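You operate a simulated robot arm through the tools that you are given. There is no shell and no other tool. Be economical: measure what you need, move in short steps, check, and stop when the job is done.

The job below is to be done with a simulated two-armed robot. You get a single attempt, and the scene is never put back.

Task
On the middle of the steel table, fold the blue cloth in half, so that its two long edges meet.

It is judged by the outcome, as a careful person would: the job done as asked, and still so three seconds after it is handed in. It fails if anything else is knocked over, pushed out of place, dropped, spilled or broken. Flat cloth is picked up by pressing the open fingertips on it (5 to 10 N) and closing them slowly along it; thin cloth reads only 2 to 8 mm in the jaws.

Robot
Two 7-joint arms with two-finger parallel grippers on one trunk, on a base that drives. Base frame: it is fixed to the floor where the robot stands at the start and does not move with it; the origin is under the middle of the robot, x ahead of it, y to its left, z up; the surface under the hand at the start is at about z = 0.86. Units: m, rad, N and s.
The left shoulder is at the start at [0.07, 0.163, 1.17], the right one opposite. With the tool pointing down near the work surface each hand reaches from about 0.4 to 0.88 m from the robot's upright axis, wherever it stands, measured 20 degrees to its own side. Places, roughly: middle of the steel table [0.7, -0.2, 0.9]. Payload 3.43 kg a hand.
The TCP of each hand is the grasp point between the finger pads, 0.034 m short of the fingertips. In the tool frame z runs along the fingers and y along their closing line. Largest opening 0.128 m; finger width 0.024, thickness 0.012; the body of the gripper, 0.048 by 0.13 m, starts 0.096 m behind the TCP.
Orientation is that of the tool frame in the base frame, as a unit quaternion [x, y, z, w]. With the fingers straight down and closing along the base's y, the tool's x points along the base's -x, its y along +y and its z along -z.

Tools
- The arms move only by the tool move_arm. It takes "left_deltas", "right_deltas" or both (then of equal length, played together; a hand with none holds still); each is a list of rows, each a list of 7 numbers: the gripper command, from -1 (shut) to 1 (fully open), values between in proportion, then the shift along the tool's x, y, z in units of 200 mm (1.0 is 200 mm), then the turn, a rotation vector about the tool's x, y, z in units of 45 degrees (1.0 is 45 degrees). In form: [[fingers, tx, ty, tz, wx, wy, wz], ...]. A call has 1 to 8 rows; each row is the pose to reach, as a shift and turn from the pose commanded when the call began, along the tool's axes at that moment. A call with a number of a shift or a turn outside -1 to 1 is refused whole. A row lasts 0.2 s, in which the tool goes at most 0.05 m and 0.15 rad; a call with a longer step from one row to the next is refused whole, and so is a gripper value outside its range. Where a pose cannot be reached the arm comes as near as it can. A force on the tool above 40 N (or 10 N above the force at the start of the call, whichever is more), or a blocked arm, ends the call early, and 0.2 s more pass. The fingers move at their own pace (about 0.153 m/s each) and stop on an object; they squeeze with about 26 N. The grip force told is the motor's: it shows also when the fingers shut on nothing. Time passes only in rows, and 0.2 s behind the last, so rows that repeat a pose let the fingers close. It gives the time, the measured TCP pose, the force on the tool (base axes), the opening and the grip force at its end, in the units of the frame above (readings bear some noise), with the torque about the TCP (base axes, N m) and any sound that the robot's microphone picked up.
- Cameras (640 x 400 px; columns grow to the right, rows downward): "scene" is now at [0.1302, -0.0265, 1.3953]; the picture's right is [-0.30, -0.95, 0.00], its down [-0.58, 0.18, -0.79] and it looks along [0.76, -0.24, -0.61] (base axes); focal length 253 px, centre (320, 200). "left" rides on the left gripper at [0.076, 0.011, -0.16] in its tool frame; the picture's right is [-0.15, 0.99, 0.00], its down [-0.88, -0.13, -0.46] and it looks along [-0.45, -0.07, 0.89] (tool axes); focal length 234 px, centre (320, 200). "right" rides on the right gripper at [0.076, -0.011, -0.16] in its tool frame; the picture's right is [0.15, 0.99, 0.00], its down [-0.88, 0.13, -0.46] and it looks along [-0.45, 0.07, 0.89] (tool axes); focal length 234 px, centre (320, 200). There is no depth. A picture from a camera that has moved, and an enlarged one, comes with that camera's place and axes in the base frame and with its lens.
- get_image(camera): a new picture of that camera. The clock stands still meanwhile.
- raise_lower(by): slides the trunk up (or, below 0, down) by that many m; the arms and the scene camera ride with it, the base frame stays. It gives what a move gives, with no picture.
- steer(legs): drives the robot by 1 to 6 legs, each [ahead, left, turn to the left] in m, m and rad, along the robot's own axes; the way and the turn of a leg run together, so that a leg with both is an arc; at most 1.5 m and 3.142 rad a leg. The arms and the cameras ride along, it lands a little off, and it stops where it bumps. It gives what a move gives.
- aim_head(pan, tilt): turns the head with the scene camera to pan (to the left, within 1.501 rad either way) and tilt (down, from -0.506 to 1.204), counted from straight ahead of the robot. It gives what a move gives.
- zoom(camera, box): a new picture of the part [left, top, right, bottom] of that camera's present view, enlarged. The clock stands still meanwhile.
- finish_job(): hands the job in; it is judged then, once.

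Go step by step. Nothing tells you exact positions but the pictures and the camera data: compare them with the known pose of the tool, close in by small moves and look again before you grip or let go. The budget is 120 turns and 108 pictures, counting those below and the enlarged ones. Unless the task says otherwise, let go and move clear before handing in, and close with one line.

The tools are called after "Call:" as a command line: name --argument value ..., lists and objects as JSON in quotes. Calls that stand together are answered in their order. move_arm: Moves the arms, as the interface text tells. Its arguments: {"type":"object","properties":{"left_deltas":{"type":"array"},"right_deltas":{"type":"array"}},"required":[]} The other tools are called the same way: raise_lower (by) slides the trunk up or down; steer (legs) drives the base; aim_head (pan, tilt) turns the head that bears the scene camera; get_image (camera) takes a picture; zoom (camera, box) takes an enlarged picture of a part of a camera's view; finish_job () hands the job in.

At the start:

```text
time: 0.0
left_tcp_pos: [0.7283, 0.1638, 1.0819]
left_orientation: [-0.001, 1.0, 0.0, 0.001]
left_contact_force: [0.1, -0.2, -0.2]
left_torque: [-0.02, 0.02, 0.01]
left_opening: 0.128
left_grip_force: 0.0
right_tcp_pos: [0.5988, -0.367, 1.0299]
right_orientation: [0.0, 1.0, 0.0, 0.0]
right_contact_force: [0.2, 0.0, 0.5]
right_torque: [0.04, 0.01, 0.0]
right_opening: 0.1282
right_grip_force: 0.1
trunk travel left (down, up): [-0.65, 0.29]
robot x, y, heading: [-0.0021, 0.0037, 0.004]
head pan, tilt: [-0.304, 0.653]
```

scene: 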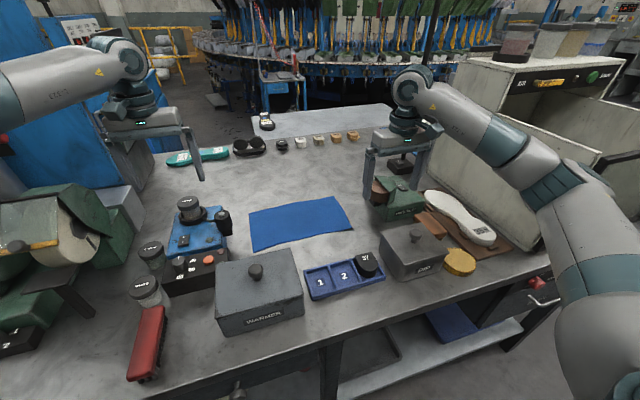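
right: 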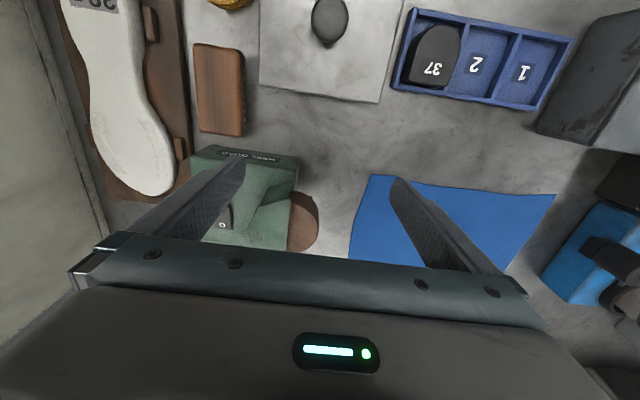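
left: 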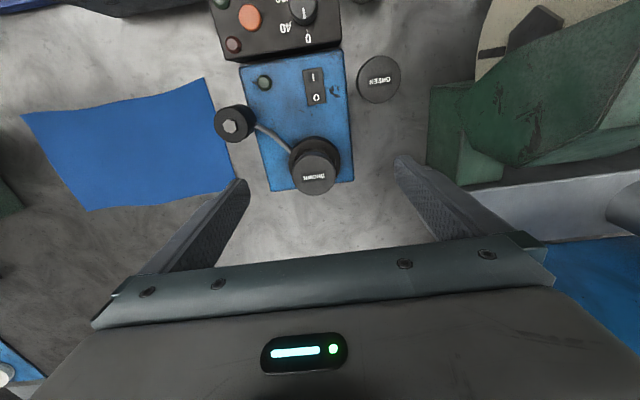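

I see the blue cloth lying flat in the middle of the table, with its long edges running roughly across the robot's view. I'll zoom in to locate its corners.

Call:
zoom --camera "scene" --box '[220, 170, 380, 270]'

Call:
zoom --camera "left" --box '[0, 60, 260, 222]'

```text
4.00 times, centred on (300, 220) of scene
camera zoom: at [0.1302, -0.0265, 1.3953], right [-0.3, -0.95, 0.0], down [-0.58, 0.18, -0.79], along [0.76, -0.24, -0.61], focal length 1014 px, centre (400, 120)
```

zoom: 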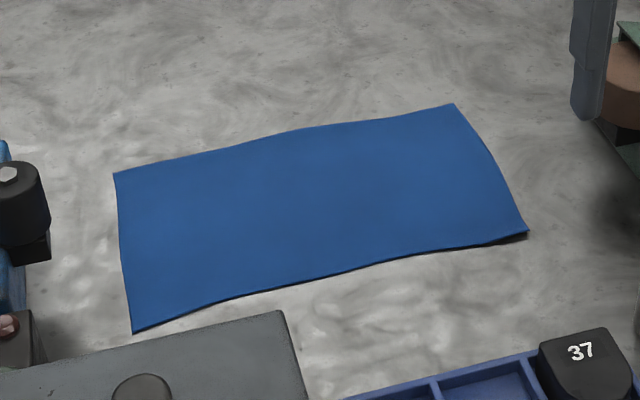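

```text
2.46 times, centred on (130, 141) of left
camera zoom: at [0.6529, 0.1748, 1.241], right [0.15, 0.99, 0.0], down [0.88, -0.13, 0.46], along [0.45, -0.07, -0.89], focal length 576 px, centre (788, 345)
```

zoom: 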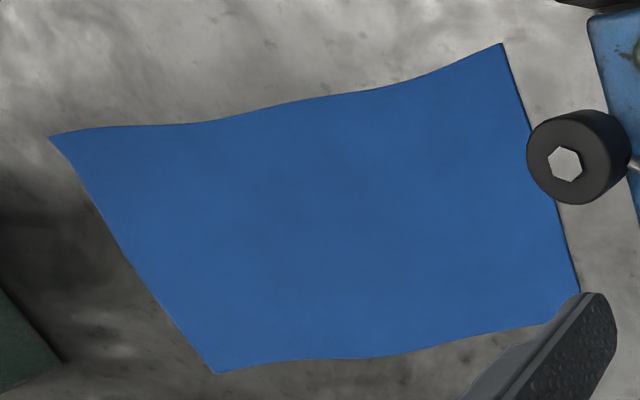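

The cloth lies about x 0.63–0.80, y −0.29–0.006, with its long edges along y. I'll bring both hands above the far edge near its corners, fingers partly closed, and look again.

Call:
move_arm --left_deltas '[[-0.53, -0.045, -0.16, 0, 0, 0, 0], [-0.53, -0.09, -0.32, 0, 0, 0, 0], [-0.53, -0.135, -0.48, 0.05, 0, 0, 0], [-0.53, -0.18, -0.64, 0.15, 0, 0, 0], [-0.53, -0.225, -0.8, 0.25, 0, 0, 0], [-0.53, -0.275, -0.97, 0.35, 0, 0, 0], [-0.53, -0.275, -0.97, 0.4, 0, 0, 0]]' --right_deltas '[[-0.53, -0.16, 0.09, 0, 0, 0, 0], [-0.53, -0.32, 0.18, 0, 0, 0, 0], [-0.53, -0.48, 0.27, 0, 0, 0, 0], [-0.53, -0.64, 0.36, 0, 0, 0, 0], [-0.53, -0.8, 0.45, 0.05, 0, 0, 0], [-0.53, -0.98, 0.535, 0.1, 0, 0, 0], [-0.53, -0.98, 0.535, 0.15, 0, 0, 0]]'

Call:
get_image --camera "left"

Call:
get_image --camera "right"

Call:
get_image --camera "scene"

```text
time: 1.6
left_tcp_pos: [0.7842, -0.0293, 1.003]
left_orientation: [-0.001, 1.0, 0.0, 0.0]
left_contact_force: [0.1, -0.1, -0.2]
left_torque: [-0.03, -0.01, -0.01]
left_opening: 0.0301
left_grip_force: 0.0
right_tcp_pos: [0.7949, -0.26, 0.998]
right_orientation: [-0.002, 1.0, 0.0, 0.0]
right_contact_force: [0.0, 0.3, -0.3]
right_torque: [-0.05, -0.03, -0.01]
right_opening: 0.0301
right_grip_force: 0.2
trunk travel left (down, up): [-0.65, 0.29]
robot x, y, heading: [-0.0032, -0.0015, 0.001]
head pan, tilt: [-0.304, 0.653]
```

```text
102 pictures are left
camera left: at [0.7095, -0.0181, 1.1616], right [0.15, 0.99, 0.0], down [0.88, -0.13, 0.46], along [0.45, -0.07, -0.89], focal length 234 px, centre (320, 200)
```

left: 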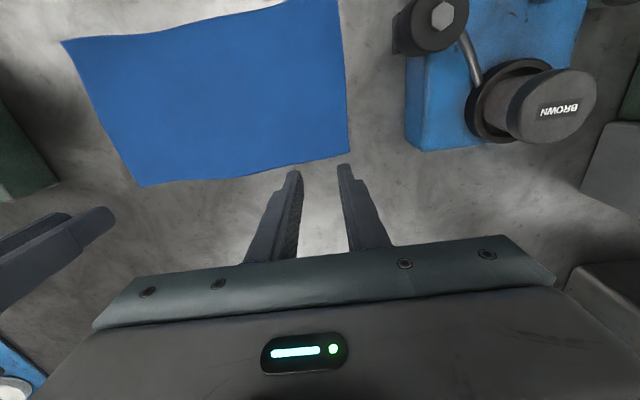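

```text
101 pictures are left
camera right: at [0.7176, -0.2732, 1.1571], right [-0.15, 0.99, 0.0], down [0.88, 0.13, 0.46], along [0.45, 0.07, -0.89], focal length 234 px, centre (320, 200)
```

right: 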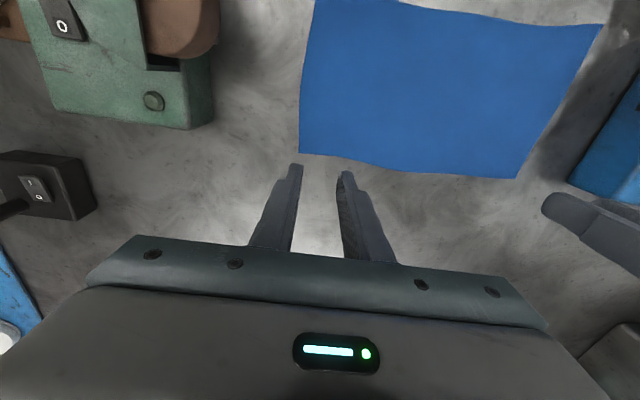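

```text
100 pictures are left
camera scene: at [0.1303, -0.0252, 1.3953], right [-0.3, -0.95, 0.0], down [-0.58, 0.18, -0.79], along [0.76, -0.24, -0.61], focal length 253 px, centre (320, 200)
```

scene: 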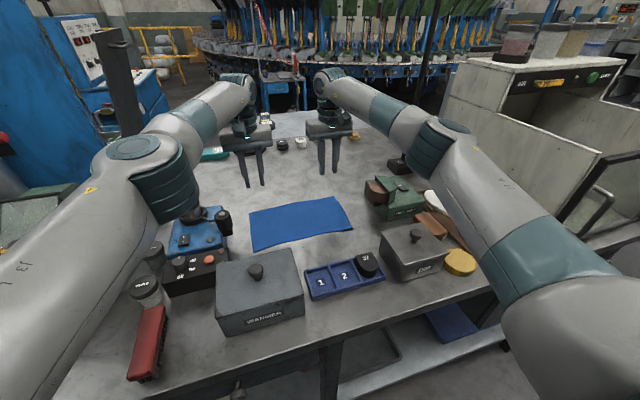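

The far edge sits at about x 0.804. I'll shift the left hand slightly forward and lower both to just above the cloth.

Call:
move_arm --left_deltas '[[-0.53, -0.055, 0, 0.12, 0, 0, 0], [-0.53, -0.055, 0, 0.24, 0, 0, 0], [-0.53, -0.055, 0, 0.36, 0, 0, 0], [-0.53, -0.055, 0, 0.48, 0, 0, 0]]' --right_deltas '[[-0.53, 0, 0, 0.11, 0, 0, 0], [-0.53, 0, 0, 0.22, 0, 0, 0], [-0.53, 0, 0, 0.34, 0, 0, 0], [-0.53, 0, 0, 0.455, 0, 0, 0]]'

Call:
get_image --camera "left"

Call:
get_image --camera "right"

```text
time: 2.6
left_tcp_pos: [0.7899, -0.0285, 0.9131]
left_orientation: [0.0, 1.0, 0.001, -0.001]
left_contact_force: [0.4, 0.9, -0.3]
left_torque: [0.0, 0.02, -0.01]
left_opening: 0.0299
left_grip_force: 0.0
left hand out of reach, approached as far as the arm can: row 1, 2, 3, 4
right_tcp_pos: [0.7959, -0.2602, 0.9078]
right_orientation: [0.001, 1.0, 0.001, -0.002]
right_contact_force: [-0.6, 0.1, -0.2]
right_torque: [-0.04, 0.05, -0.02]
right_opening: 0.0301
right_grip_force: 0.1
trunk travel left (down, up): [-0.65, 0.29]
robot x, y, heading: [0.0007, 0.0017, -0.0]
head pan, tilt: [-0.304, 0.653]
```

```text
99 pictures are left
camera left: at [0.7138, -0.0175, 1.0731], right [0.14, 0.99, 0.0], down [0.88, -0.13, 0.45], along [0.45, -0.07, -0.89], focal length 234 px, centre (320, 200)
```

left: 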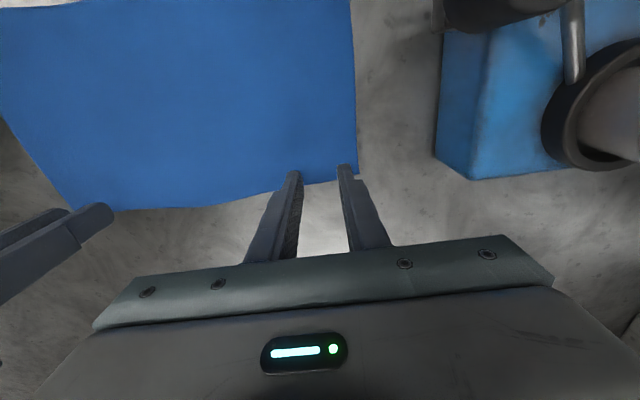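

```text
98 pictures are left
camera right: at [0.7184, -0.2735, 1.0664], right [-0.15, 0.99, 0.0], down [0.88, 0.13, 0.45], along [0.45, 0.07, -0.89], focal length 234 px, centre (320, 200)
```

right: 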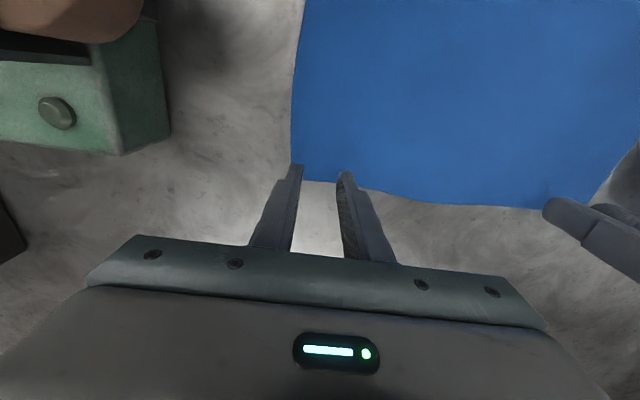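

The left arm is at the end of its reach here. I'll raise both hands and shift the base to the right so the cloth is centred before the robot.

Call:
move_arm --left_deltas '[[-0.53, 0.0, 0, -0.2, 0, 0, 0], [-0.53, 0.05, 0, -0.4, 0, 0, 0], [-0.53, 0.1, 0, -0.6, 0, 0, 0]]' --right_deltas '[[-0.53, 0, 0, -0.2, 0, 0, 0], [-0.53, 0.0, 0, -0.4, 0, 0, 0], [-0.53, 0.0, 0, -0.6, 0, 0, 0]]'

Call:
steer --legs '[[0, -0.13, 0]]'

Call:
get_image --camera "scene"

```text
time: 3.4
left_tcp_pos: [0.7891, -0.0434, 1.0404]
left_orientation: [0.015, 0.999, -0.008, 0.03]
left_contact_force: [-0.4, -0.8, -1.5]
left_torque: [0.04, -0.09, 0.02]
left_opening: 0.0298
left_grip_force: 0.0
left hand out of reach, approached as far as the arm can: row 2, 3
right_tcp_pos: [0.7927, -0.2564, 1.0303]
right_orientation: [0.0, 1.0, -0.001, 0.001]
right_contact_force: [0.2, -0.1, 0.0]
right_torque: [-0.07, -0.04, 0.0]
right_opening: 0.03
right_grip_force: 0.1
trunk travel left (down, up): [-0.65, 0.29]
robot x, y, heading: [0.0037, -0.0032, -0.004]
head pan, tilt: [-0.304, 0.653]
```

```text
time: 4.7
left_tcp_pos: [0.7901, -0.1749, 1.0401]
left_orientation: [0.015, 0.999, -0.008, 0.03]
left_contact_force: [-0.1, -0.7, -0.4]
left_torque: [-0.02, 0.0, 0.02]
left_opening: 0.0301
left_grip_force: 0.0
right_tcp_pos: [0.7931, -0.3878, 1.0279]
right_orientation: [0.0, 1.0, 0.0, 0.0]
right_contact_force: [0.9, -0.5, 0.6]
right_torque: [0.02, -0.02, 0.0]
right_opening: 0.0301
right_grip_force: 0.1
trunk travel left (down, up): [-0.65, 0.29]
robot x, y, heading: [0.003, -0.1272, -0.006]
head pan, tilt: [-0.304, 0.653]
```

```text
97 pictures are left
camera scene: at [0.1301, -0.1558, 1.3953], right [-0.3, -0.95, 0.0], down [-0.58, 0.18, -0.79], along [0.76, -0.24, -0.61], focal length 253 px, centre (320, 200)
```

scene: 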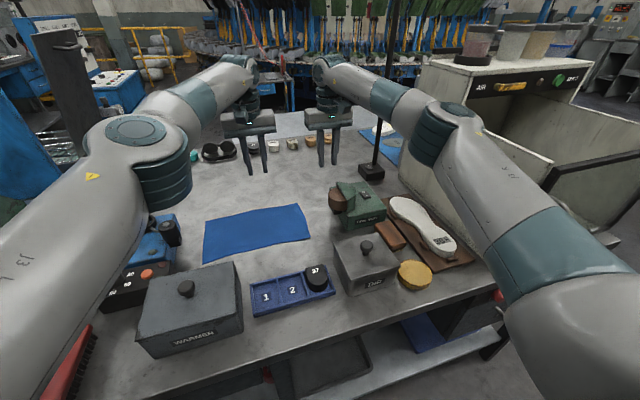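

The base moved cleanly. Now I'll bring both hands back over the far corners and check that the left orientation recovers.

Call:
move_arm --left_deltas '[[-0.53, 0, 0.2, 0, 0, 0, 0], [-0.53, 0, 0.4, 0, 0, 0, 0], [-0.53, -0.01, 0.6, 0.1, 0, 0, 0], [-0.53, -0.025, 0.725, 0.2, 0, 0, 0], [-0.53, -0.025, 0.725, 0.2, 0, 0, 0]]' --right_deltas '[[-0.53, 0, 0.2, 0, 0, 0, 0], [-0.53, 0, 0.4, 0, 0, 0, 0], [-0.53, 0, 0.55, 0.1, 0, 0, 0], [-0.53, -0.01, 0.64, 0.14, 0, 0, 0], [-0.53, -0.01, 0.64, 0.14, 0, 0, 0]]'

Call:
aim_head --pan 0.0 --tilt 0.75

Call:
get_image --camera "scene"

```text
time: 5.9
left_tcp_pos: [0.7996, -0.0307, 0.9961]
left_orientation: [0.015, 0.999, -0.006, 0.031]
left_contact_force: [0.6, -1.1, 0.0]
left_torque: [0.04, -0.02, -0.01]
left_opening: 0.0302
left_grip_force: 0.1
right_tcp_pos: [0.7949, -0.2632, 0.9986]
right_orientation: [0.001, 1.0, 0.001, 0.0]
right_contact_force: [-0.8, -0.3, -0.3]
right_torque: [0.04, -0.03, 0.01]
right_opening: 0.0302
right_grip_force: 0.1
trunk travel left (down, up): [-0.65, 0.29]
robot x, y, heading: [-0.0032, -0.1241, -0.002]
head pan, tilt: [-0.304, 0.653]
```

```text
time: 6.7
left_tcp_pos: [0.7994, -0.0294, 0.998]
left_orientation: [0.015, 0.999, -0.007, 0.03]
left_contact_force: [0.2, -0.4, -0.2]
left_torque: [0.01, 0.0, -0.01]
left_opening: 0.0303
left_grip_force: 0.1
right_tcp_pos: [0.7958, -0.2616, 0.9994]
right_orientation: [0.0, 1.0, 0.0, 0.0]
right_contact_force: [-0.6, 0.1, -0.4]
right_torque: [0.0, -0.01, -0.01]
right_opening: 0.0299
right_grip_force: 0.1
trunk travel left (down, up): [-0.65, 0.29]
robot x, y, heading: [-0.0014, -0.1327, -0.003]
head pan, tilt: [0.0, 0.75]
```

```text
96 pictures are left
camera scene: at [0.1305, -0.1301, 1.387], right [0.0, -1.0, 0.0], down [-0.68, 0.0, -0.73], along [0.73, 0.0, -0.68], focal length 253 px, centre (320, 200)
```

scene: 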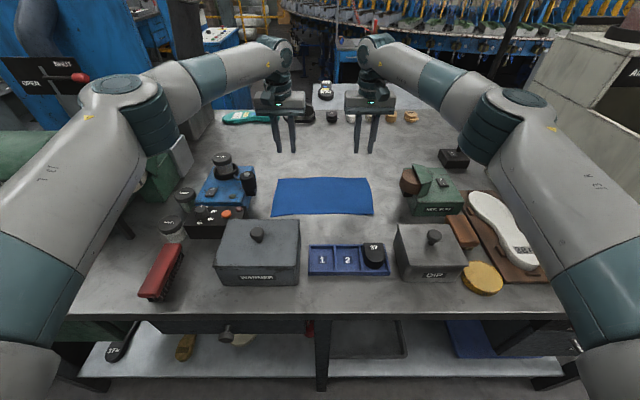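

The left hand is tilted slightly, so I'll level it first.

Call:
move_arm --left_deltas '[[-0.53, 0.02, 0, 0, -0.02, 0.076, -0.038], [-0.53, 0.02, 0, 0, -0.02, 0.076, -0.038]]'

```text
time: 7.3
left_tcp_pos: [0.7967, -0.0298, 0.998]
left_orientation: [0.0, 1.0, 0.001, 0.0]
left_contact_force: [0.7, -0.4, -0.6]
left_torque: [0.0, -0.02, 0.01]
left_opening: 0.0302
left_grip_force: 0.1
right_tcp_pos: [0.7951, -0.2602, 0.9998]
right_orientation: [0.0, 1.0, 0.0, 0.001]
right_contact_force: [-0.6, 0.6, 0.3]
right_torque: [0.01, -0.01, 0.03]
right_opening: 0.03
right_grip_force: 0.0
trunk travel left (down, up): [-0.65, 0.29]
robot x, y, heading: [-0.0007, -0.1319, 0.001]
head pan, tilt: [0.0, 0.75]
```

Level now; both hands go down to about 1 cm above the cloth.

Call:
move_arm --left_deltas '[[-0.53, 0, 0, 0.15, 0, 0, 0], [-0.53, 0, 0, 0.3, 0, 0, 0], [-0.53, 0, 0, 0.45, 0, 0, 0], [-0.53, 0, 0, 0.45, 0, 0, 0]]' --right_deltas '[[-0.53, 0, 0, 0.15, 0, 0, 0], [-0.53, 0, 0, 0.3, 0, 0, 0], [-0.53, 0, 0, 0.46, 0, 0, 0], [-0.53, 0, 0, 0.46, 0, 0, 0]]'

Call:
get_image --camera "left"

Call:
get_image --camera "right"

Call:
zoom --camera "scene" --box '[240, 130, 400, 230]'

```text
time: 8.3
left_tcp_pos: [0.798, -0.0288, 0.9073]
left_orientation: [0.0, 1.0, 0.001, 0.0]
left_contact_force: [-0.3, -0.5, 0.0]
left_torque: [0.01, 0.0, 0.01]
left_opening: 0.0298
left_grip_force: 0.0
right_tcp_pos: [0.7951, -0.261, 0.9079]
right_orientation: [0.001, 1.0, 0.0, 0.0]
right_contact_force: [-0.2, -0.4, -0.1]
right_torque: [-0.02, -0.03, 0.0]
right_opening: 0.0301
right_grip_force: 0.0
trunk travel left (down, up): [-0.65, 0.29]
robot x, y, heading: [0.0007, -0.1322, -0.002]
head pan, tilt: [0.0, 0.75]
```

```text
95 pictures are left
camera left: at [0.7207, -0.0185, 1.0666], right [0.15, 0.99, 0.0], down [0.88, -0.13, 0.46], along [0.45, -0.07, -0.89], focal length 234 px, centre (320, 200)
```

left: 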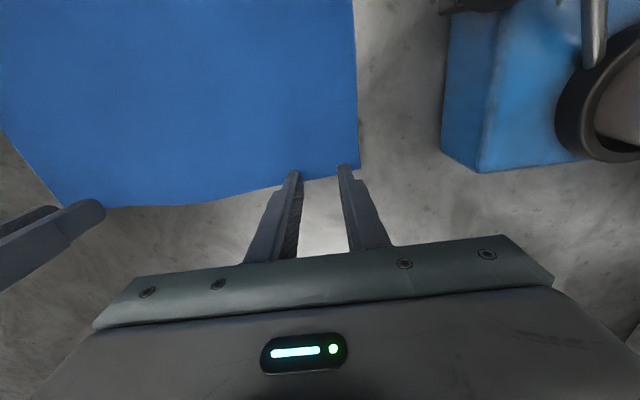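

```text
94 pictures are left
camera right: at [0.7185, -0.2741, 1.0655], right [-0.15, 0.99, 0.0], down [0.88, 0.13, 0.46], along [0.45, 0.07, -0.89], focal length 234 px, centre (320, 200)
```

right: 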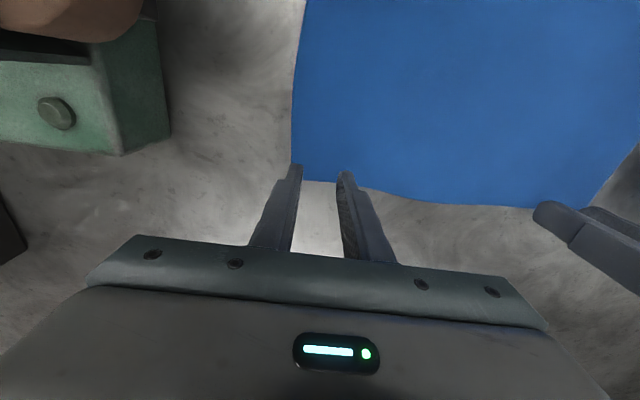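

```text
4.00 times, centred on (320, 180) of scene
camera zoom: at [0.1296, -0.1302, 1.3871], right [0.0, -1.0, 0.0], down [-0.68, 0.0, -0.73], along [0.73, 0.0, -0.68], focal length 1014 px, centre (320, 280)
```

zoom: 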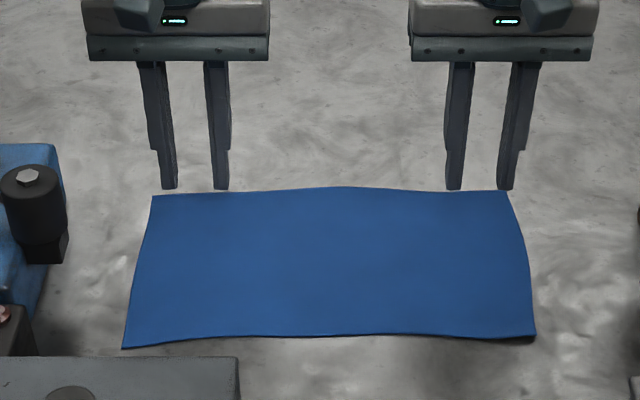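

Fingertips overlap the edge by about 1.3 cm; I'll move both 5 mm inward and lower gently to make contact.

Call:
move_arm --left_deltas '[[-0.53, 0.035, 0, 0.0, 0, 0, 0], [-0.53, 0.035, 0, 0.03, 0, 0, 0], [-0.53, 0.035, 0, 0.05, 0, 0, 0], [-0.53, 0.035, 0, 0.058, 0, 0, 0], [-0.53, 0.035, 0, 0.058, 0, 0, 0]]' --right_deltas '[[-0.53, 0.022, 0, 0.0, 0, 0, 0], [-0.53, 0.022, 0, 0.03, 0, 0, 0], [-0.53, 0.022, 0, 0.05, 0, 0, 0], [-0.53, 0.022, 0, 0.058, 0, 0, 0], [-0.53, 0.022, 0, 0.058, 0, 0, 0]]'

```text
time: 9.5
left_tcp_pos: [0.7898, -0.0291, 0.8963]
left_orientation: [0.0, 1.0, 0.001, 0.0]
left_contact_force: [0.2, 0.6, 1.1]
left_torque: [0.02, -0.02, 0.04]
left_opening: 0.0303
left_grip_force: 0.1
right_tcp_pos: [0.7915, -0.2609, 0.8967]
right_orientation: [0.0, 1.0, 0.0, 0.001]
right_contact_force: [-0.9, -0.1, -0.6]
right_torque: [-0.04, 0.0, 0.01]
right_opening: 0.03
right_grip_force: 0.1
trunk travel left (down, up): [-0.65, 0.29]
robot x, y, heading: [-0.0008, -0.13, -0.001]
head pan, tilt: [0.0, 0.75]
```

Call:
move_arm --left_deltas '[[-0.53, 0, 0, 0.006, 0, 0, 0], [-0.53, 0, 0, 0.01, 0, 0, 0]]' --right_deltas '[[-0.53, 0, 0, 0.006, 0, 0, 0], [-0.53, 0, 0, 0.01, 0, 0, 0]]'

```text
time: 10.1
left_tcp_pos: [0.7905, -0.0304, 0.8961]
left_orientation: [0.0, 1.0, 0.0, 0.001]
left_contact_force: [-0.2, -0.1, 5.6]
left_torque: [0.02, -0.02, 0.02]
left_opening: 0.0301
left_grip_force: 0.1
right_tcp_pos: [0.7906, -0.2605, 0.8945]
right_orientation: [-0.001, 1.0, 0.0, 0.0]
right_contact_force: [-0.2, 0.1, 2.6]
right_torque: [-0.01, -0.05, 0.01]
right_opening: 0.0301
right_grip_force: 0.0
trunk travel left (down, up): [-0.65, 0.29]
robot x, y, heading: [-0.001, -0.1303, -0.002]
head pan, tilt: [0.0, 0.75]
```

Both are in contact; I'll press a little harder, then close slowly.

Call:
move_arm --left_deltas '[[-0.53, 0, 0, 0.003, 0, 0, 0], [-0.53, 0, 0, 0.005, 0, 0, 0]]' --right_deltas '[[-0.53, 0, 0, 0.006, 0, 0, 0], [-0.53, 0, 0, 0.01, 0, 0, 0]]'

```text
time: 10.7
left_tcp_pos: [0.7899, -0.0298, 0.8955]
left_orientation: [0.0, 1.0, 0.0, 0.002]
left_contact_force: [2.2, -0.4, 9.0]
left_torque: [0.0, -0.06, 0.01]
left_opening: 0.0301
left_grip_force: 0.0
right_tcp_pos: [0.7892, -0.2599, 0.8956]
right_orientation: [0.0, 1.0, 0.0, 0.002]
right_contact_force: [2.7, 0.5, 14.8]
right_torque: [-0.13, -0.08, 0.03]
right_opening: 0.0299
right_grip_force: 0.1
trunk travel left (down, up): [-0.65, 0.29]
robot x, y, heading: [0.0028, -0.1282, 0.003]
head pan, tilt: [0.0, 0.75]
```

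Call:
move_arm --left_deltas '[[-0.53, 0, 0, 0, 0, 0, 0], [-0.62, 0, 0, 0, 0, 0, 0], [-0.7, 0, 0, 0, 0, 0, 0], [-0.78, 0, 0, 0, 0, 0, 0], [-0.86, 0, 0, 0, 0, 0, 0], [-0.94, 0, 0, 0, 0, 0, 0], [-1, 0, 0, 0, 0, 0, 0], [-1, 0, 0, 0, 0, 0, 0]]' --right_deltas '[[-0.53, 0, 0, -0.005, 0, 0, 0], [-0.62, 0, 0, -0.005, 0, 0, 0], [-0.7, 0, 0, -0.005, 0, 0, 0], [-0.78, 0, 0, -0.005, 0, 0, 0], [-0.86, 0, 0, -0.005, 0, 0, 0], [-0.94, 0, 0, -0.005, 0, 0, 0], [-1, 0, 0, -0.005, 0, 0, 0], [-1, 0, 0, -0.005, 0, 0, 0]]'

Call:
zoom --camera "scene" --box '[240, 130, 400, 230]'

```text
time: 12.5
left_tcp_pos: [0.7899, -0.0335, 0.8966]
left_orientation: [0.001, 1.0, -0.001, 0.002]
left_contact_force: [1.2, -26.5, 7.5]
left_torque: [-0.89, -0.01, 0.04]
left_opening: 0.0026
left_grip_force: 25.5
right_tcp_pos: [0.7889, -0.2584, 0.895]
right_orientation: [-0.001, 1.0, 0.002, 0.002]
right_contact_force: [-1.8, 25.9, 14.8]
right_torque: [0.91, 0.03, 0.1]
right_opening: 0.0027
right_grip_force: 26.1
trunk travel left (down, up): [-0.65, 0.29]
robot x, y, heading: [-0.002, -0.1292, 0.001]
head pan, tilt: [0.0, 0.75]
```

```text
4.00 times, centred on (320, 180) of scene
camera zoom: at [0.127, -0.1301, 1.3874], right [0.0, -1.0, 0.0], down [-0.68, 0.0, -0.73], along [0.73, 0.0, -0.68], focal length 1014 px, centre (320, 280)
```

zoom: 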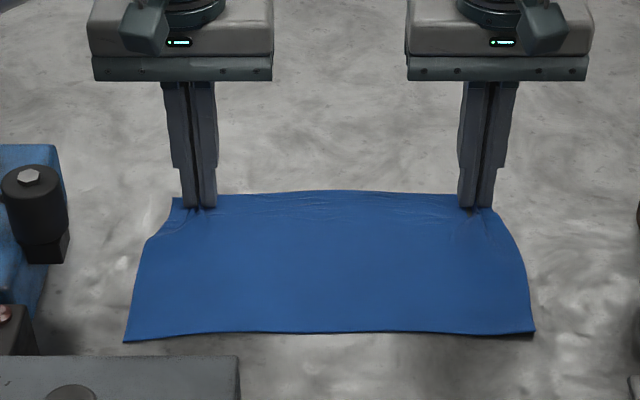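

Both hands read ~2.6 mm: the cloth is held. I'll start lifting the edge along an arc, tilting the fingertips outward so that the edge turns over, and check part way.

Call:
move_arm --left_deltas '[[-1, 0.0455, -0.02, -0.0885, 0, -0.178, 0], [-1, 0.104, -0.025, -0.1685, 0, -0.356, 0], [-1, 0.21, -0.025, -0.2455, 0, -0.533, 0]]' --right_deltas '[[-1, 0.0455, 0.02, -0.0885, 0, -0.178, 0], [-1, 0.104, 0.025, -0.1685, 0, -0.356, 0], [-1, 0.21, 0.025, -0.2455, 0, -0.533, 0]]'

Call:
zoom --camera "scene" --box '[220, 110, 412, 230]'

Call:
get_image --camera "left"

```text
time: 13.3
left_tcp_pos: [0.7485, -0.0345, 0.9435]
left_orientation: [0.0, 0.978, 0.001, 0.209]
left_contact_force: [0.6, -10.7, -0.2]
left_torque: [-0.35, -0.02, -0.14]
left_opening: 0.0024
left_grip_force: 25.9
right_tcp_pos: [0.7471, -0.2546, 0.9431]
right_orientation: [0.001, 0.978, 0.0, 0.209]
right_contact_force: [-0.2, 10.0, 0.5]
right_torque: [0.26, -0.03, 0.21]
right_opening: 0.0023
right_grip_force: 26.1
trunk travel left (down, up): [-0.65, 0.29]
robot x, y, heading: [0.0034, -0.1267, 0.0]
head pan, tilt: [0.0, 0.75]
```

```text
3.33 times, centred on (316, 170) of scene
camera zoom: at [0.1285, -0.1302, 1.3872], right [0.0, -1.0, 0.0], down [-0.68, 0.0, -0.73], along [0.73, 0.0, -0.68], focal length 845 px, centre (333, 300)
```

zoom: 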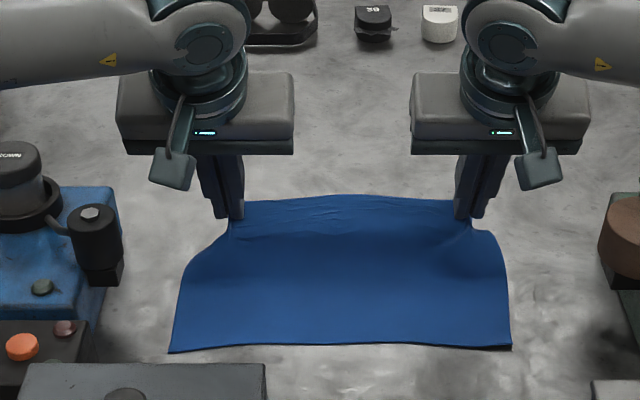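

```text
90 pictures are left
camera left: at [0.613, -0.0249, 1.0578], right [0.13, 0.99, 0.06], down [0.62, -0.13, 0.78], along [0.78, -0.07, -0.63], focal length 234 px, centre (320, 200)
```

left: 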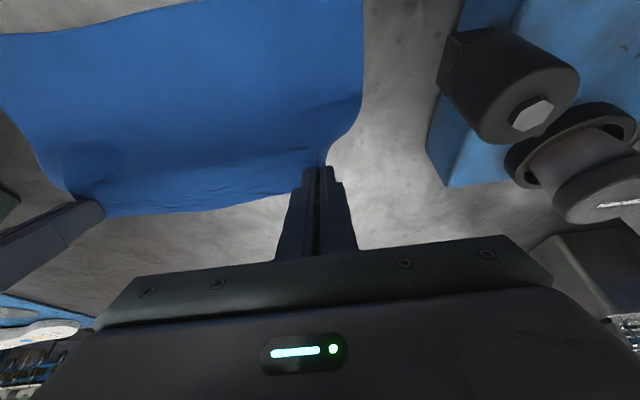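

The edge comes up cleanly with the near edge staying put. I'll continue over the top to past vertical, then look again.

Call:
move_arm --left_deltas '[[-1, 0.0967, -0.01, -0.095, 0, -0.178, 0], [-1, 0.215, -0.015, -0.1545, 0, -0.356, 0], [-1, 0.34, -0.015, -0.1775, 0, -0.467, 0], [-1, 0.4675, -0.015, -0.16, 0, -0.578, 0]]' --right_deltas '[[-1, 0.0967, 0.01, -0.095, 0, -0.178, 0], [-1, 0.215, 0.015, -0.1545, 0, -0.356, 0], [-1, 0.34, 0.015, -0.1775, 0, -0.467, 0], [-1, 0.4675, 0.015, -0.16, 0, -0.578, 0]]'

Call:
zoom --camera "scene" --box '[220, 110, 412, 230]'

Call:
get_image --camera "right"

Call:
get_image --camera "left"

```text
time: 14.3
left_tcp_pos: [0.6506, -0.0415, 0.9336]
left_orientation: [-0.001, 0.906, 0.001, 0.424]
left_contact_force: [-0.4, -0.7, -0.3]
left_torque: [0.01, 0.01, -0.01]
left_opening: 0.002
left_grip_force: 26.2
right_tcp_pos: [0.6501, -0.254, 0.9346]
right_orientation: [0.001, 0.906, 0.0, 0.424]
right_contact_force: [0.6, 0.5, 0.9]
right_torque: [-0.01, 0.02, -0.01]
right_opening: 0.0023
right_grip_force: 26.2
trunk travel left (down, up): [-0.65, 0.29]
robot x, y, heading: [0.0001, -0.1319, -0.002]
head pan, tilt: [0.0, 0.75]
```

```text
3.33 times, centred on (316, 170) of scene
camera zoom: at [0.1296, -0.1306, 1.3873], right [0.0, -1.0, 0.0], down [-0.68, 0.0, -0.73], along [0.73, 0.0, -0.68], focal length 845 px, centre (333, 300)
```

zoom: 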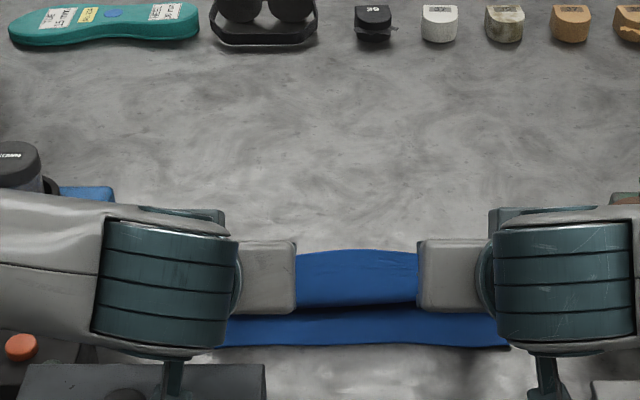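

```text
88 pictures are left
camera right: at [0.4777, -0.2663, 0.9781], right [-0.09, 0.99, -0.11], down [0.21, 0.13, 0.97], along [0.97, 0.06, -0.22], focal length 234 px, centre (320, 200)
```

right: 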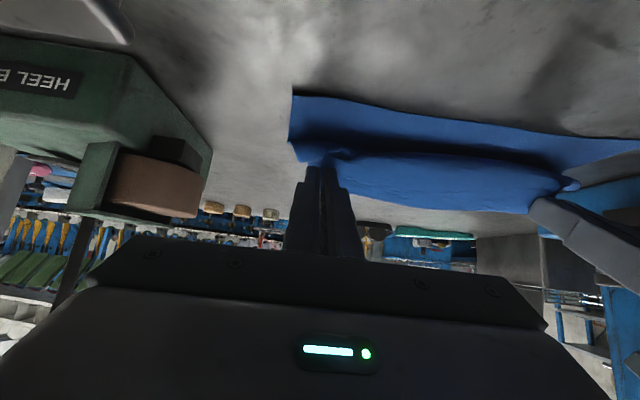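

```text
87 pictures are left
camera left: at [0.479, -0.0298, 0.9777], right [0.09, 0.99, 0.11], down [0.21, -0.13, 0.97], along [0.97, -0.07, -0.22], focal length 234 px, centre (320, 200)
```

left: 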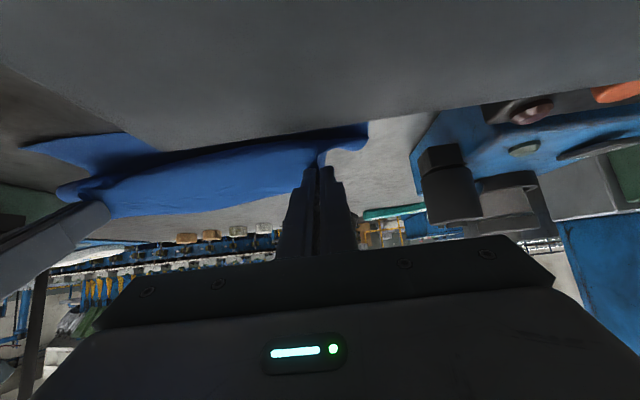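

The edge is now past the fold line, but the left wrist camera is close above the grey box's knob. I'll lower while reducing the tilt so the hand keeps clear.

Call:
move_arm --left_deltas '[[-1, 0.054, 0, -0.033, 0, 0.167, 0], [-1, 0.117, 0, -0.046, 0, 0.333, 0], [-1, 0.161, 0, -0.028, 0, 0.333, 0], [-1, 0.161, 0, -0.028, 0, 0.333, 0]]' --right_deltas '[[-1, 0.054, 0, -0.033, 0, 0.167, 0], [-1, 0.117, 0, -0.046, 0, 0.333, 0], [-1, 0.161, 0, -0.028, 0, 0.333, 0], [-1, 0.161, 0, -0.028, 0, 0.333, 0]]'

Call:
get_image --camera "scene"

Call:
get_image --camera "right"

Call:
get_image --camera "left"

```text
time: 15.3
left_tcp_pos: [0.6268, -0.0392, 0.9134]
left_orientation: [0.0, 0.954, 0.001, 0.301]
left_contact_force: [-0.2, -0.2, 0.4]
left_torque: [-0.02, 0.02, 0.0]
left_opening: 0.0021
left_grip_force: 26.3
right_tcp_pos: [0.6244, -0.2528, 0.9125]
right_orientation: [0.001, 0.954, 0.0, 0.301]
right_contact_force: [0.3, 1.1, 0.0]
right_torque: [0.01, 0.02, -0.01]
right_opening: 0.0023
right_grip_force: 25.5
trunk travel left (down, up): [-0.65, 0.29]
robot x, y, heading: [0.0012, -0.1307, 0.001]
head pan, tilt: [0.0, 0.75]
```

```text
86 pictures are left
camera scene: at [0.13, -0.1303, 1.3871], right [0.0, -1.0, 0.0], down [-0.68, 0.0, -0.73], along [0.73, 0.0, -0.68], focal length 253 px, centre (320, 200)
```

scene: 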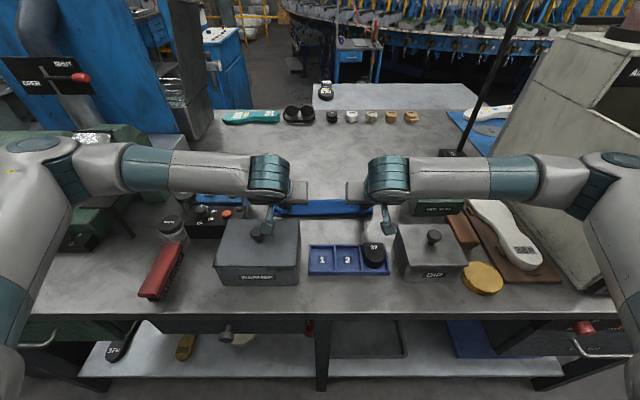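

```text
85 pictures are left
camera right: at [0.4707, -0.2658, 0.9987], right [-0.12, 0.99, -0.08], down [0.46, 0.13, 0.88], along [0.88, 0.07, -0.47], focal length 234 px, centre (320, 200)
```

right: 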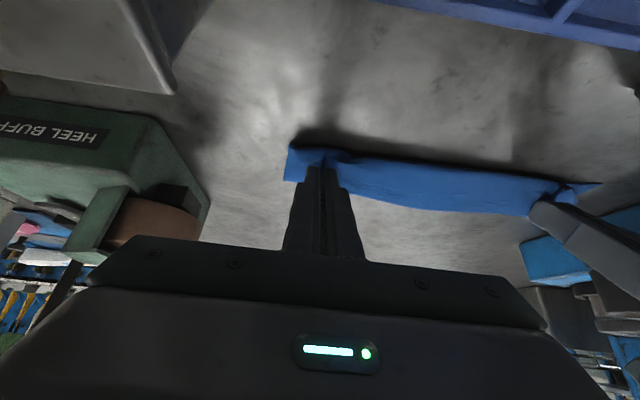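

```text
84 pictures are left
camera left: at [0.4724, -0.0287, 1.0007], right [0.12, 0.99, 0.09], down [0.46, -0.13, 0.88], along [0.88, -0.07, -0.47], focal length 234 px, centre (320, 200)
```

left: 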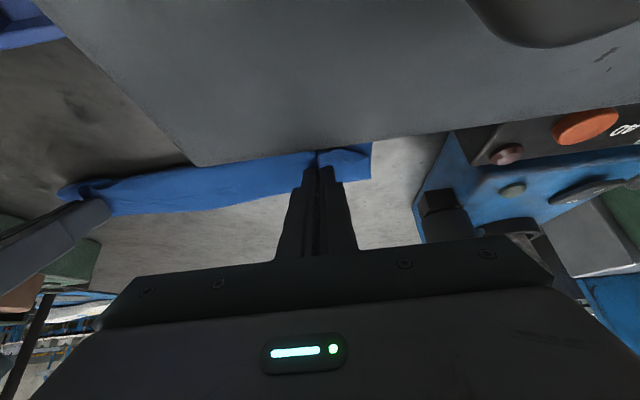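

Call:
zoom --camera "scene" --box '[260, 180, 388, 260]'

Call:
zoom --camera "right" --box '[270, 120, 590, 240]'

```text
5.00 times, centred on (324, 220) of scene
camera zoom: at [0.13, -0.1303, 1.3871], right [0.0, -1.0, 0.0], down [-0.68, 0.0, -0.73], along [0.73, 0.0, -0.68], focal length 1267 px, centre (300, 100)
```

zoom: 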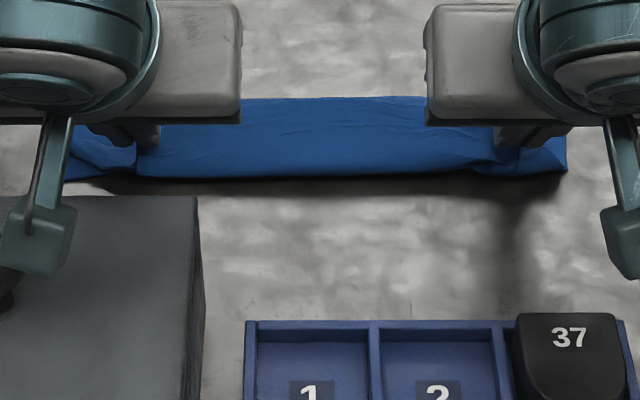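

```text
2.00 times, centred on (430, 180) of right
camera zoom: at [0.4707, -0.2658, 0.9987], right [-0.12, 0.99, -0.08], down [0.46, 0.13, 0.88], along [0.88, 0.07, -0.47], focal length 468 px, centre (100, 240)
```

zoom: 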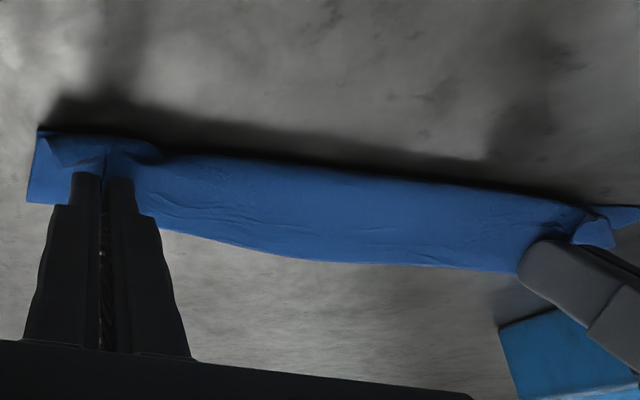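

The edge strip is still standing up towards the far side and has overshot a little. I'll move slightly back with more tilt, then open the fingers gently so the strip can fall outward.

Call:
move_arm --left_deltas '[[-1, -0.04, 0, 0.013, 0, -0.1, 0], [-1, -0.0775, 0, 0.027, 0, -0.2, 0], [-1, -0.0775, 0, 0.027, 0, -0.2, 0], [-0.9, -0.0775, 0, 0.027, 0, -0.2, 0], [-0.75, -0.0775, 0, 0.027, 0, -0.2, 0], [-0.6, -0.0775, 0, 0.027, 0, -0.2, 0], [-0.5, -0.0775, 0, 0.027, 0, -0.2, 0], [-0.5, -0.0775, 0, 0.027, 0, -0.2, 0]]' --right_deltas '[[-1, -0.04, 0, 0.013, 0, -0.1, 0], [-1, -0.0775, 0, 0.027, 0, -0.2, 0], [-1, -0.0775, 0, 0.027, 0, -0.2, 0], [-0.9, -0.0775, 0, 0.027, 0, -0.2, 0], [-0.75, -0.0775, 0, 0.027, 0, -0.2, 0], [-0.6, -0.0775, 0, 0.027, 0, -0.2, 0], [-0.5, -0.0775, 0, 0.027, 0, -0.2, 0], [-0.5, -0.0775, 0, 0.027, 0, -0.2, 0]]'

Call:
zoom --camera "scene" --box '[260, 180, 388, 260]'

Call:
get_image --camera "right"

Call:
get_image --camera "left"

```text
time: 17.1
left_tcp_pos: [0.6417, -0.039, 0.9171]
left_orientation: [0.0, 0.927, 0.001, 0.375]
left_contact_force: [0.5, 0.4, -0.1]
left_torque: [-0.02, -0.01, 0.03]
left_opening: 0.0322
left_grip_force: 0.0
right_tcp_pos: [0.6434, -0.2515, 0.9171]
right_orientation: [-0.001, 0.927, 0.0, 0.374]
right_contact_force: [0.3, -1.2, 0.2]
right_torque: [0.0, -0.02, -0.01]
right_opening: 0.0318
right_grip_force: 0.0
trunk travel left (down, up): [-0.65, 0.29]
robot x, y, heading: [-0.0005, -0.1286, -0.001]
head pan, tilt: [0.0, 0.75]
```

```text
5.00 times, centred on (324, 220) of scene
camera zoom: at [0.1302, -0.1303, 1.387], right [0.0, -1.0, 0.0], down [-0.68, 0.0, -0.73], along [0.73, 0.0, -0.68], focal length 1267 px, centre (300, 100)
```

zoom: 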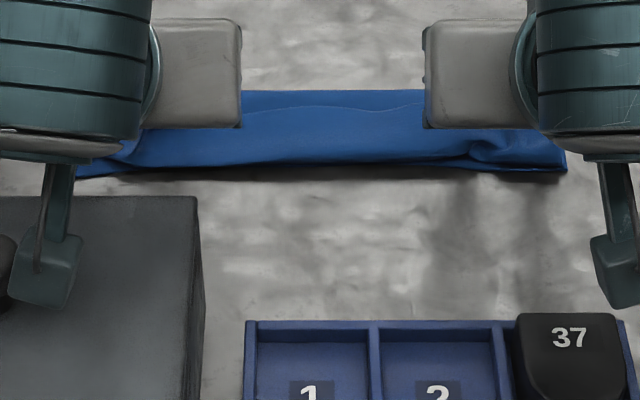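

```text
80 pictures are left
camera right: at [0.4754, -0.2656, 0.9778], right [-0.1, 0.99, -0.1], down [0.32, 0.13, 0.94], along [0.94, 0.07, -0.33], focal length 234 px, centre (320, 200)
```

right: 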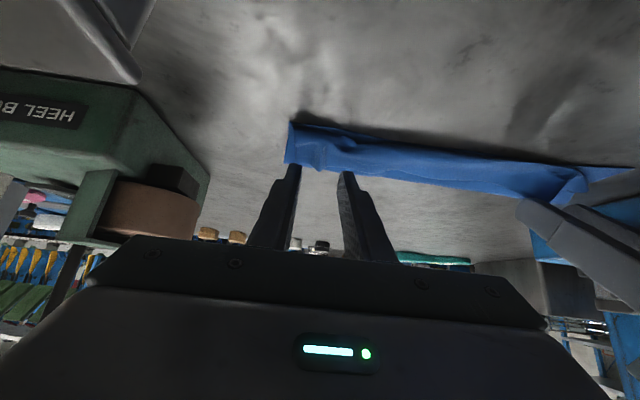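

```text
79 pictures are left
camera left: at [0.4764, -0.0283, 0.9797], right [0.1, 0.99, 0.1], down [0.32, -0.13, 0.94], along [0.94, -0.07, -0.33], focal length 234 px, centre (320, 200)
```

left: 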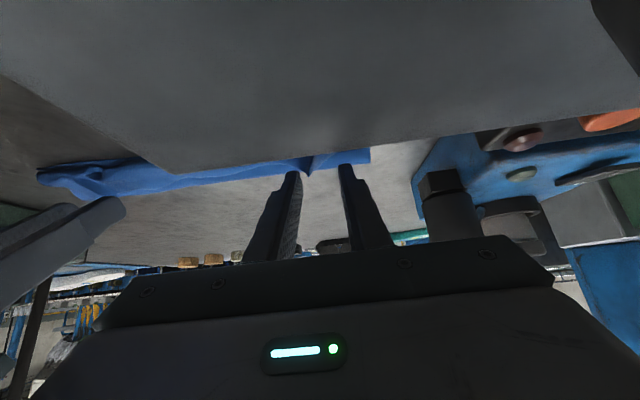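

The cloth has dropped. I'll withdraw both hands backward and up to view the result.

Call:
move_arm --left_deltas '[[-0.5, 0, 0, -0.2, 0, 0, 0], [-0.5, -0.1, 0, -0.38, 0, 0, 0], [-0.5, -0.28, 0, -0.55, 0, 0, 0], [-0.5, -0.46, 0, -0.72, 0, 0.19, 0], [-0.5, -0.6, 0, -0.85, 0, 0.38, 0]]' --right_deltas '[[-0.5, 0, 0, -0.2, 0, 0, 0], [-0.5, -0.1, 0, -0.38, 0, 0, 0], [-0.5, -0.28, 0, -0.55, 0, 0, 0], [-0.5, -0.46, 0, -0.72, 0, 0.19, 0], [-0.5, -0.6, 0, -0.85, 0, 0.38, 0]]'

Call:
get_image --camera "scene"

Call:
zoom --camera "scene" --box '[260, 160, 388, 240]'

```text
time: 18.3
left_tcp_pos: [0.611, -0.0404, 1.1223]
left_orientation: [0.0, 0.973, 0.0, 0.232]
left_contact_force: [0.4, -0.3, -0.2]
left_torque: [-0.02, 0.02, 0.02]
left_opening: 0.0321
left_grip_force: 0.1
right_tcp_pos: [0.6103, -0.2532, 1.123]
right_orientation: [0.0, 0.973, -0.001, 0.232]
right_contact_force: [-0.4, -0.1, -0.2]
right_torque: [-0.01, -0.03, 0.04]
right_opening: 0.0321
right_grip_force: 0.0
trunk travel left (down, up): [-0.65, 0.29]
robot x, y, heading: [0.0026, -0.1348, -0.003]
head pan, tilt: [0.0, 0.75]
```

```text
78 pictures are left
camera scene: at [0.1307, -0.1305, 1.3868], right [0.0, -1.0, 0.0], down [-0.68, 0.0, -0.73], along [0.73, 0.0, -0.68], focal length 253 px, centre (320, 200)
```

scene: 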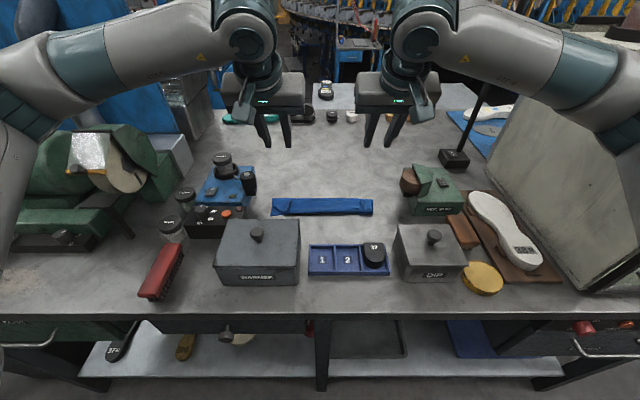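

```text
5.00 times, centred on (324, 200) of scene
camera zoom: at [0.1307, -0.1305, 1.3868], right [0.0, -1.0, 0.0], down [-0.68, 0.0, -0.73], along [0.73, 0.0, -0.68], focal length 1267 px, centre (300, 200)
```

zoom: 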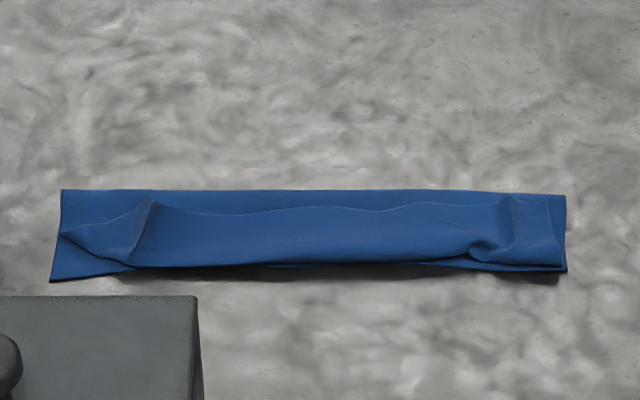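

The result has a hem: the top layer's edge has folded back on itself, because too wide a strip was held. I'll inspect closely, then take just the rim of that edge, pull it out flat again and redo the fold.

Call:
zoom --camera "scene" --box '[264, 188, 328, 228]'

Call:
zoom --camera "scene" --box '[318, 188, 382, 228]'

Call:
get_image --camera "left"

Call:
get_image --camera "right"

```text
10.00 times, centred on (296, 208) of scene
camera zoom: at [0.1307, -0.1305, 1.3868], right [0.0, -1.0, 0.0], down [-0.68, 0.0, -0.73], along [0.73, 0.0, -0.68], focal length 2534 px, centre (560, 120)
```

zoom: 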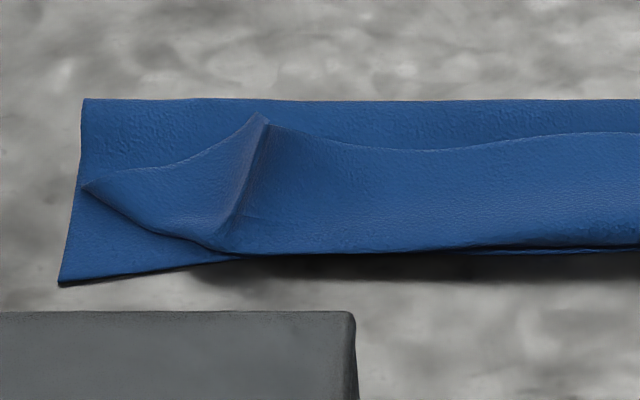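

```text
10.00 times, centred on (350, 208) of scene
camera zoom: at [0.1307, -0.1305, 1.3868], right [0.0, -1.0, 0.0], down [-0.68, 0.0, -0.73], along [0.73, 0.0, -0.68], focal length 2534 px, centre (20, 120)
```

zoom: 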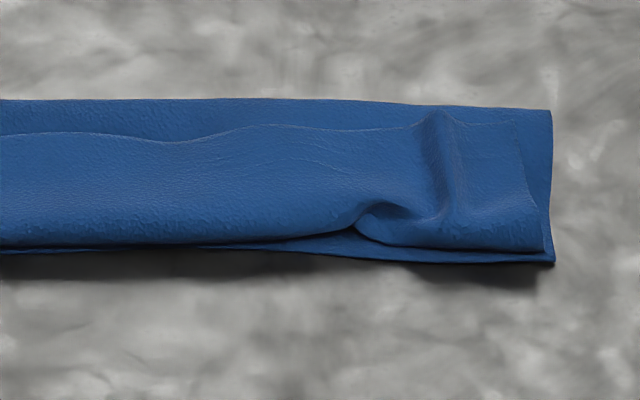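

```text
74 pictures are left
camera left: at [0.4707, -0.0299, 1.2306], right [0.13, 0.99, 0.07], down [0.58, -0.13, 0.8], along [0.8, -0.07, -0.59], focal length 234 px, centre (320, 200)
```

left: 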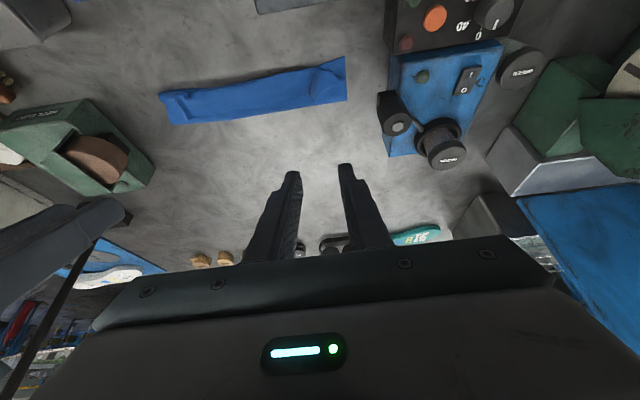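

```text
73 pictures are left
camera right: at [0.4687, -0.2673, 1.2307], right [-0.13, 0.99, -0.07], down [0.58, 0.13, 0.8], along [0.8, 0.07, -0.59], focal length 234 px, centre (320, 200)
```

right: 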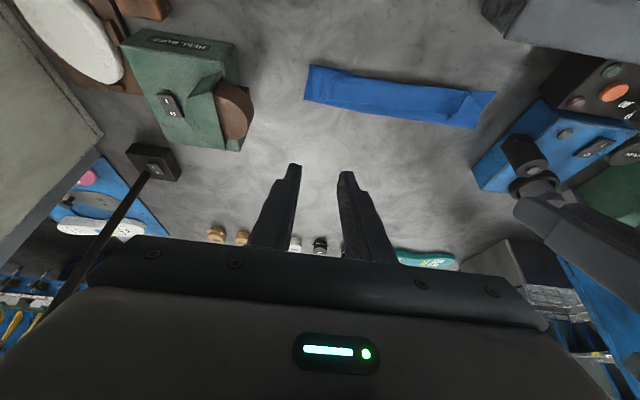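

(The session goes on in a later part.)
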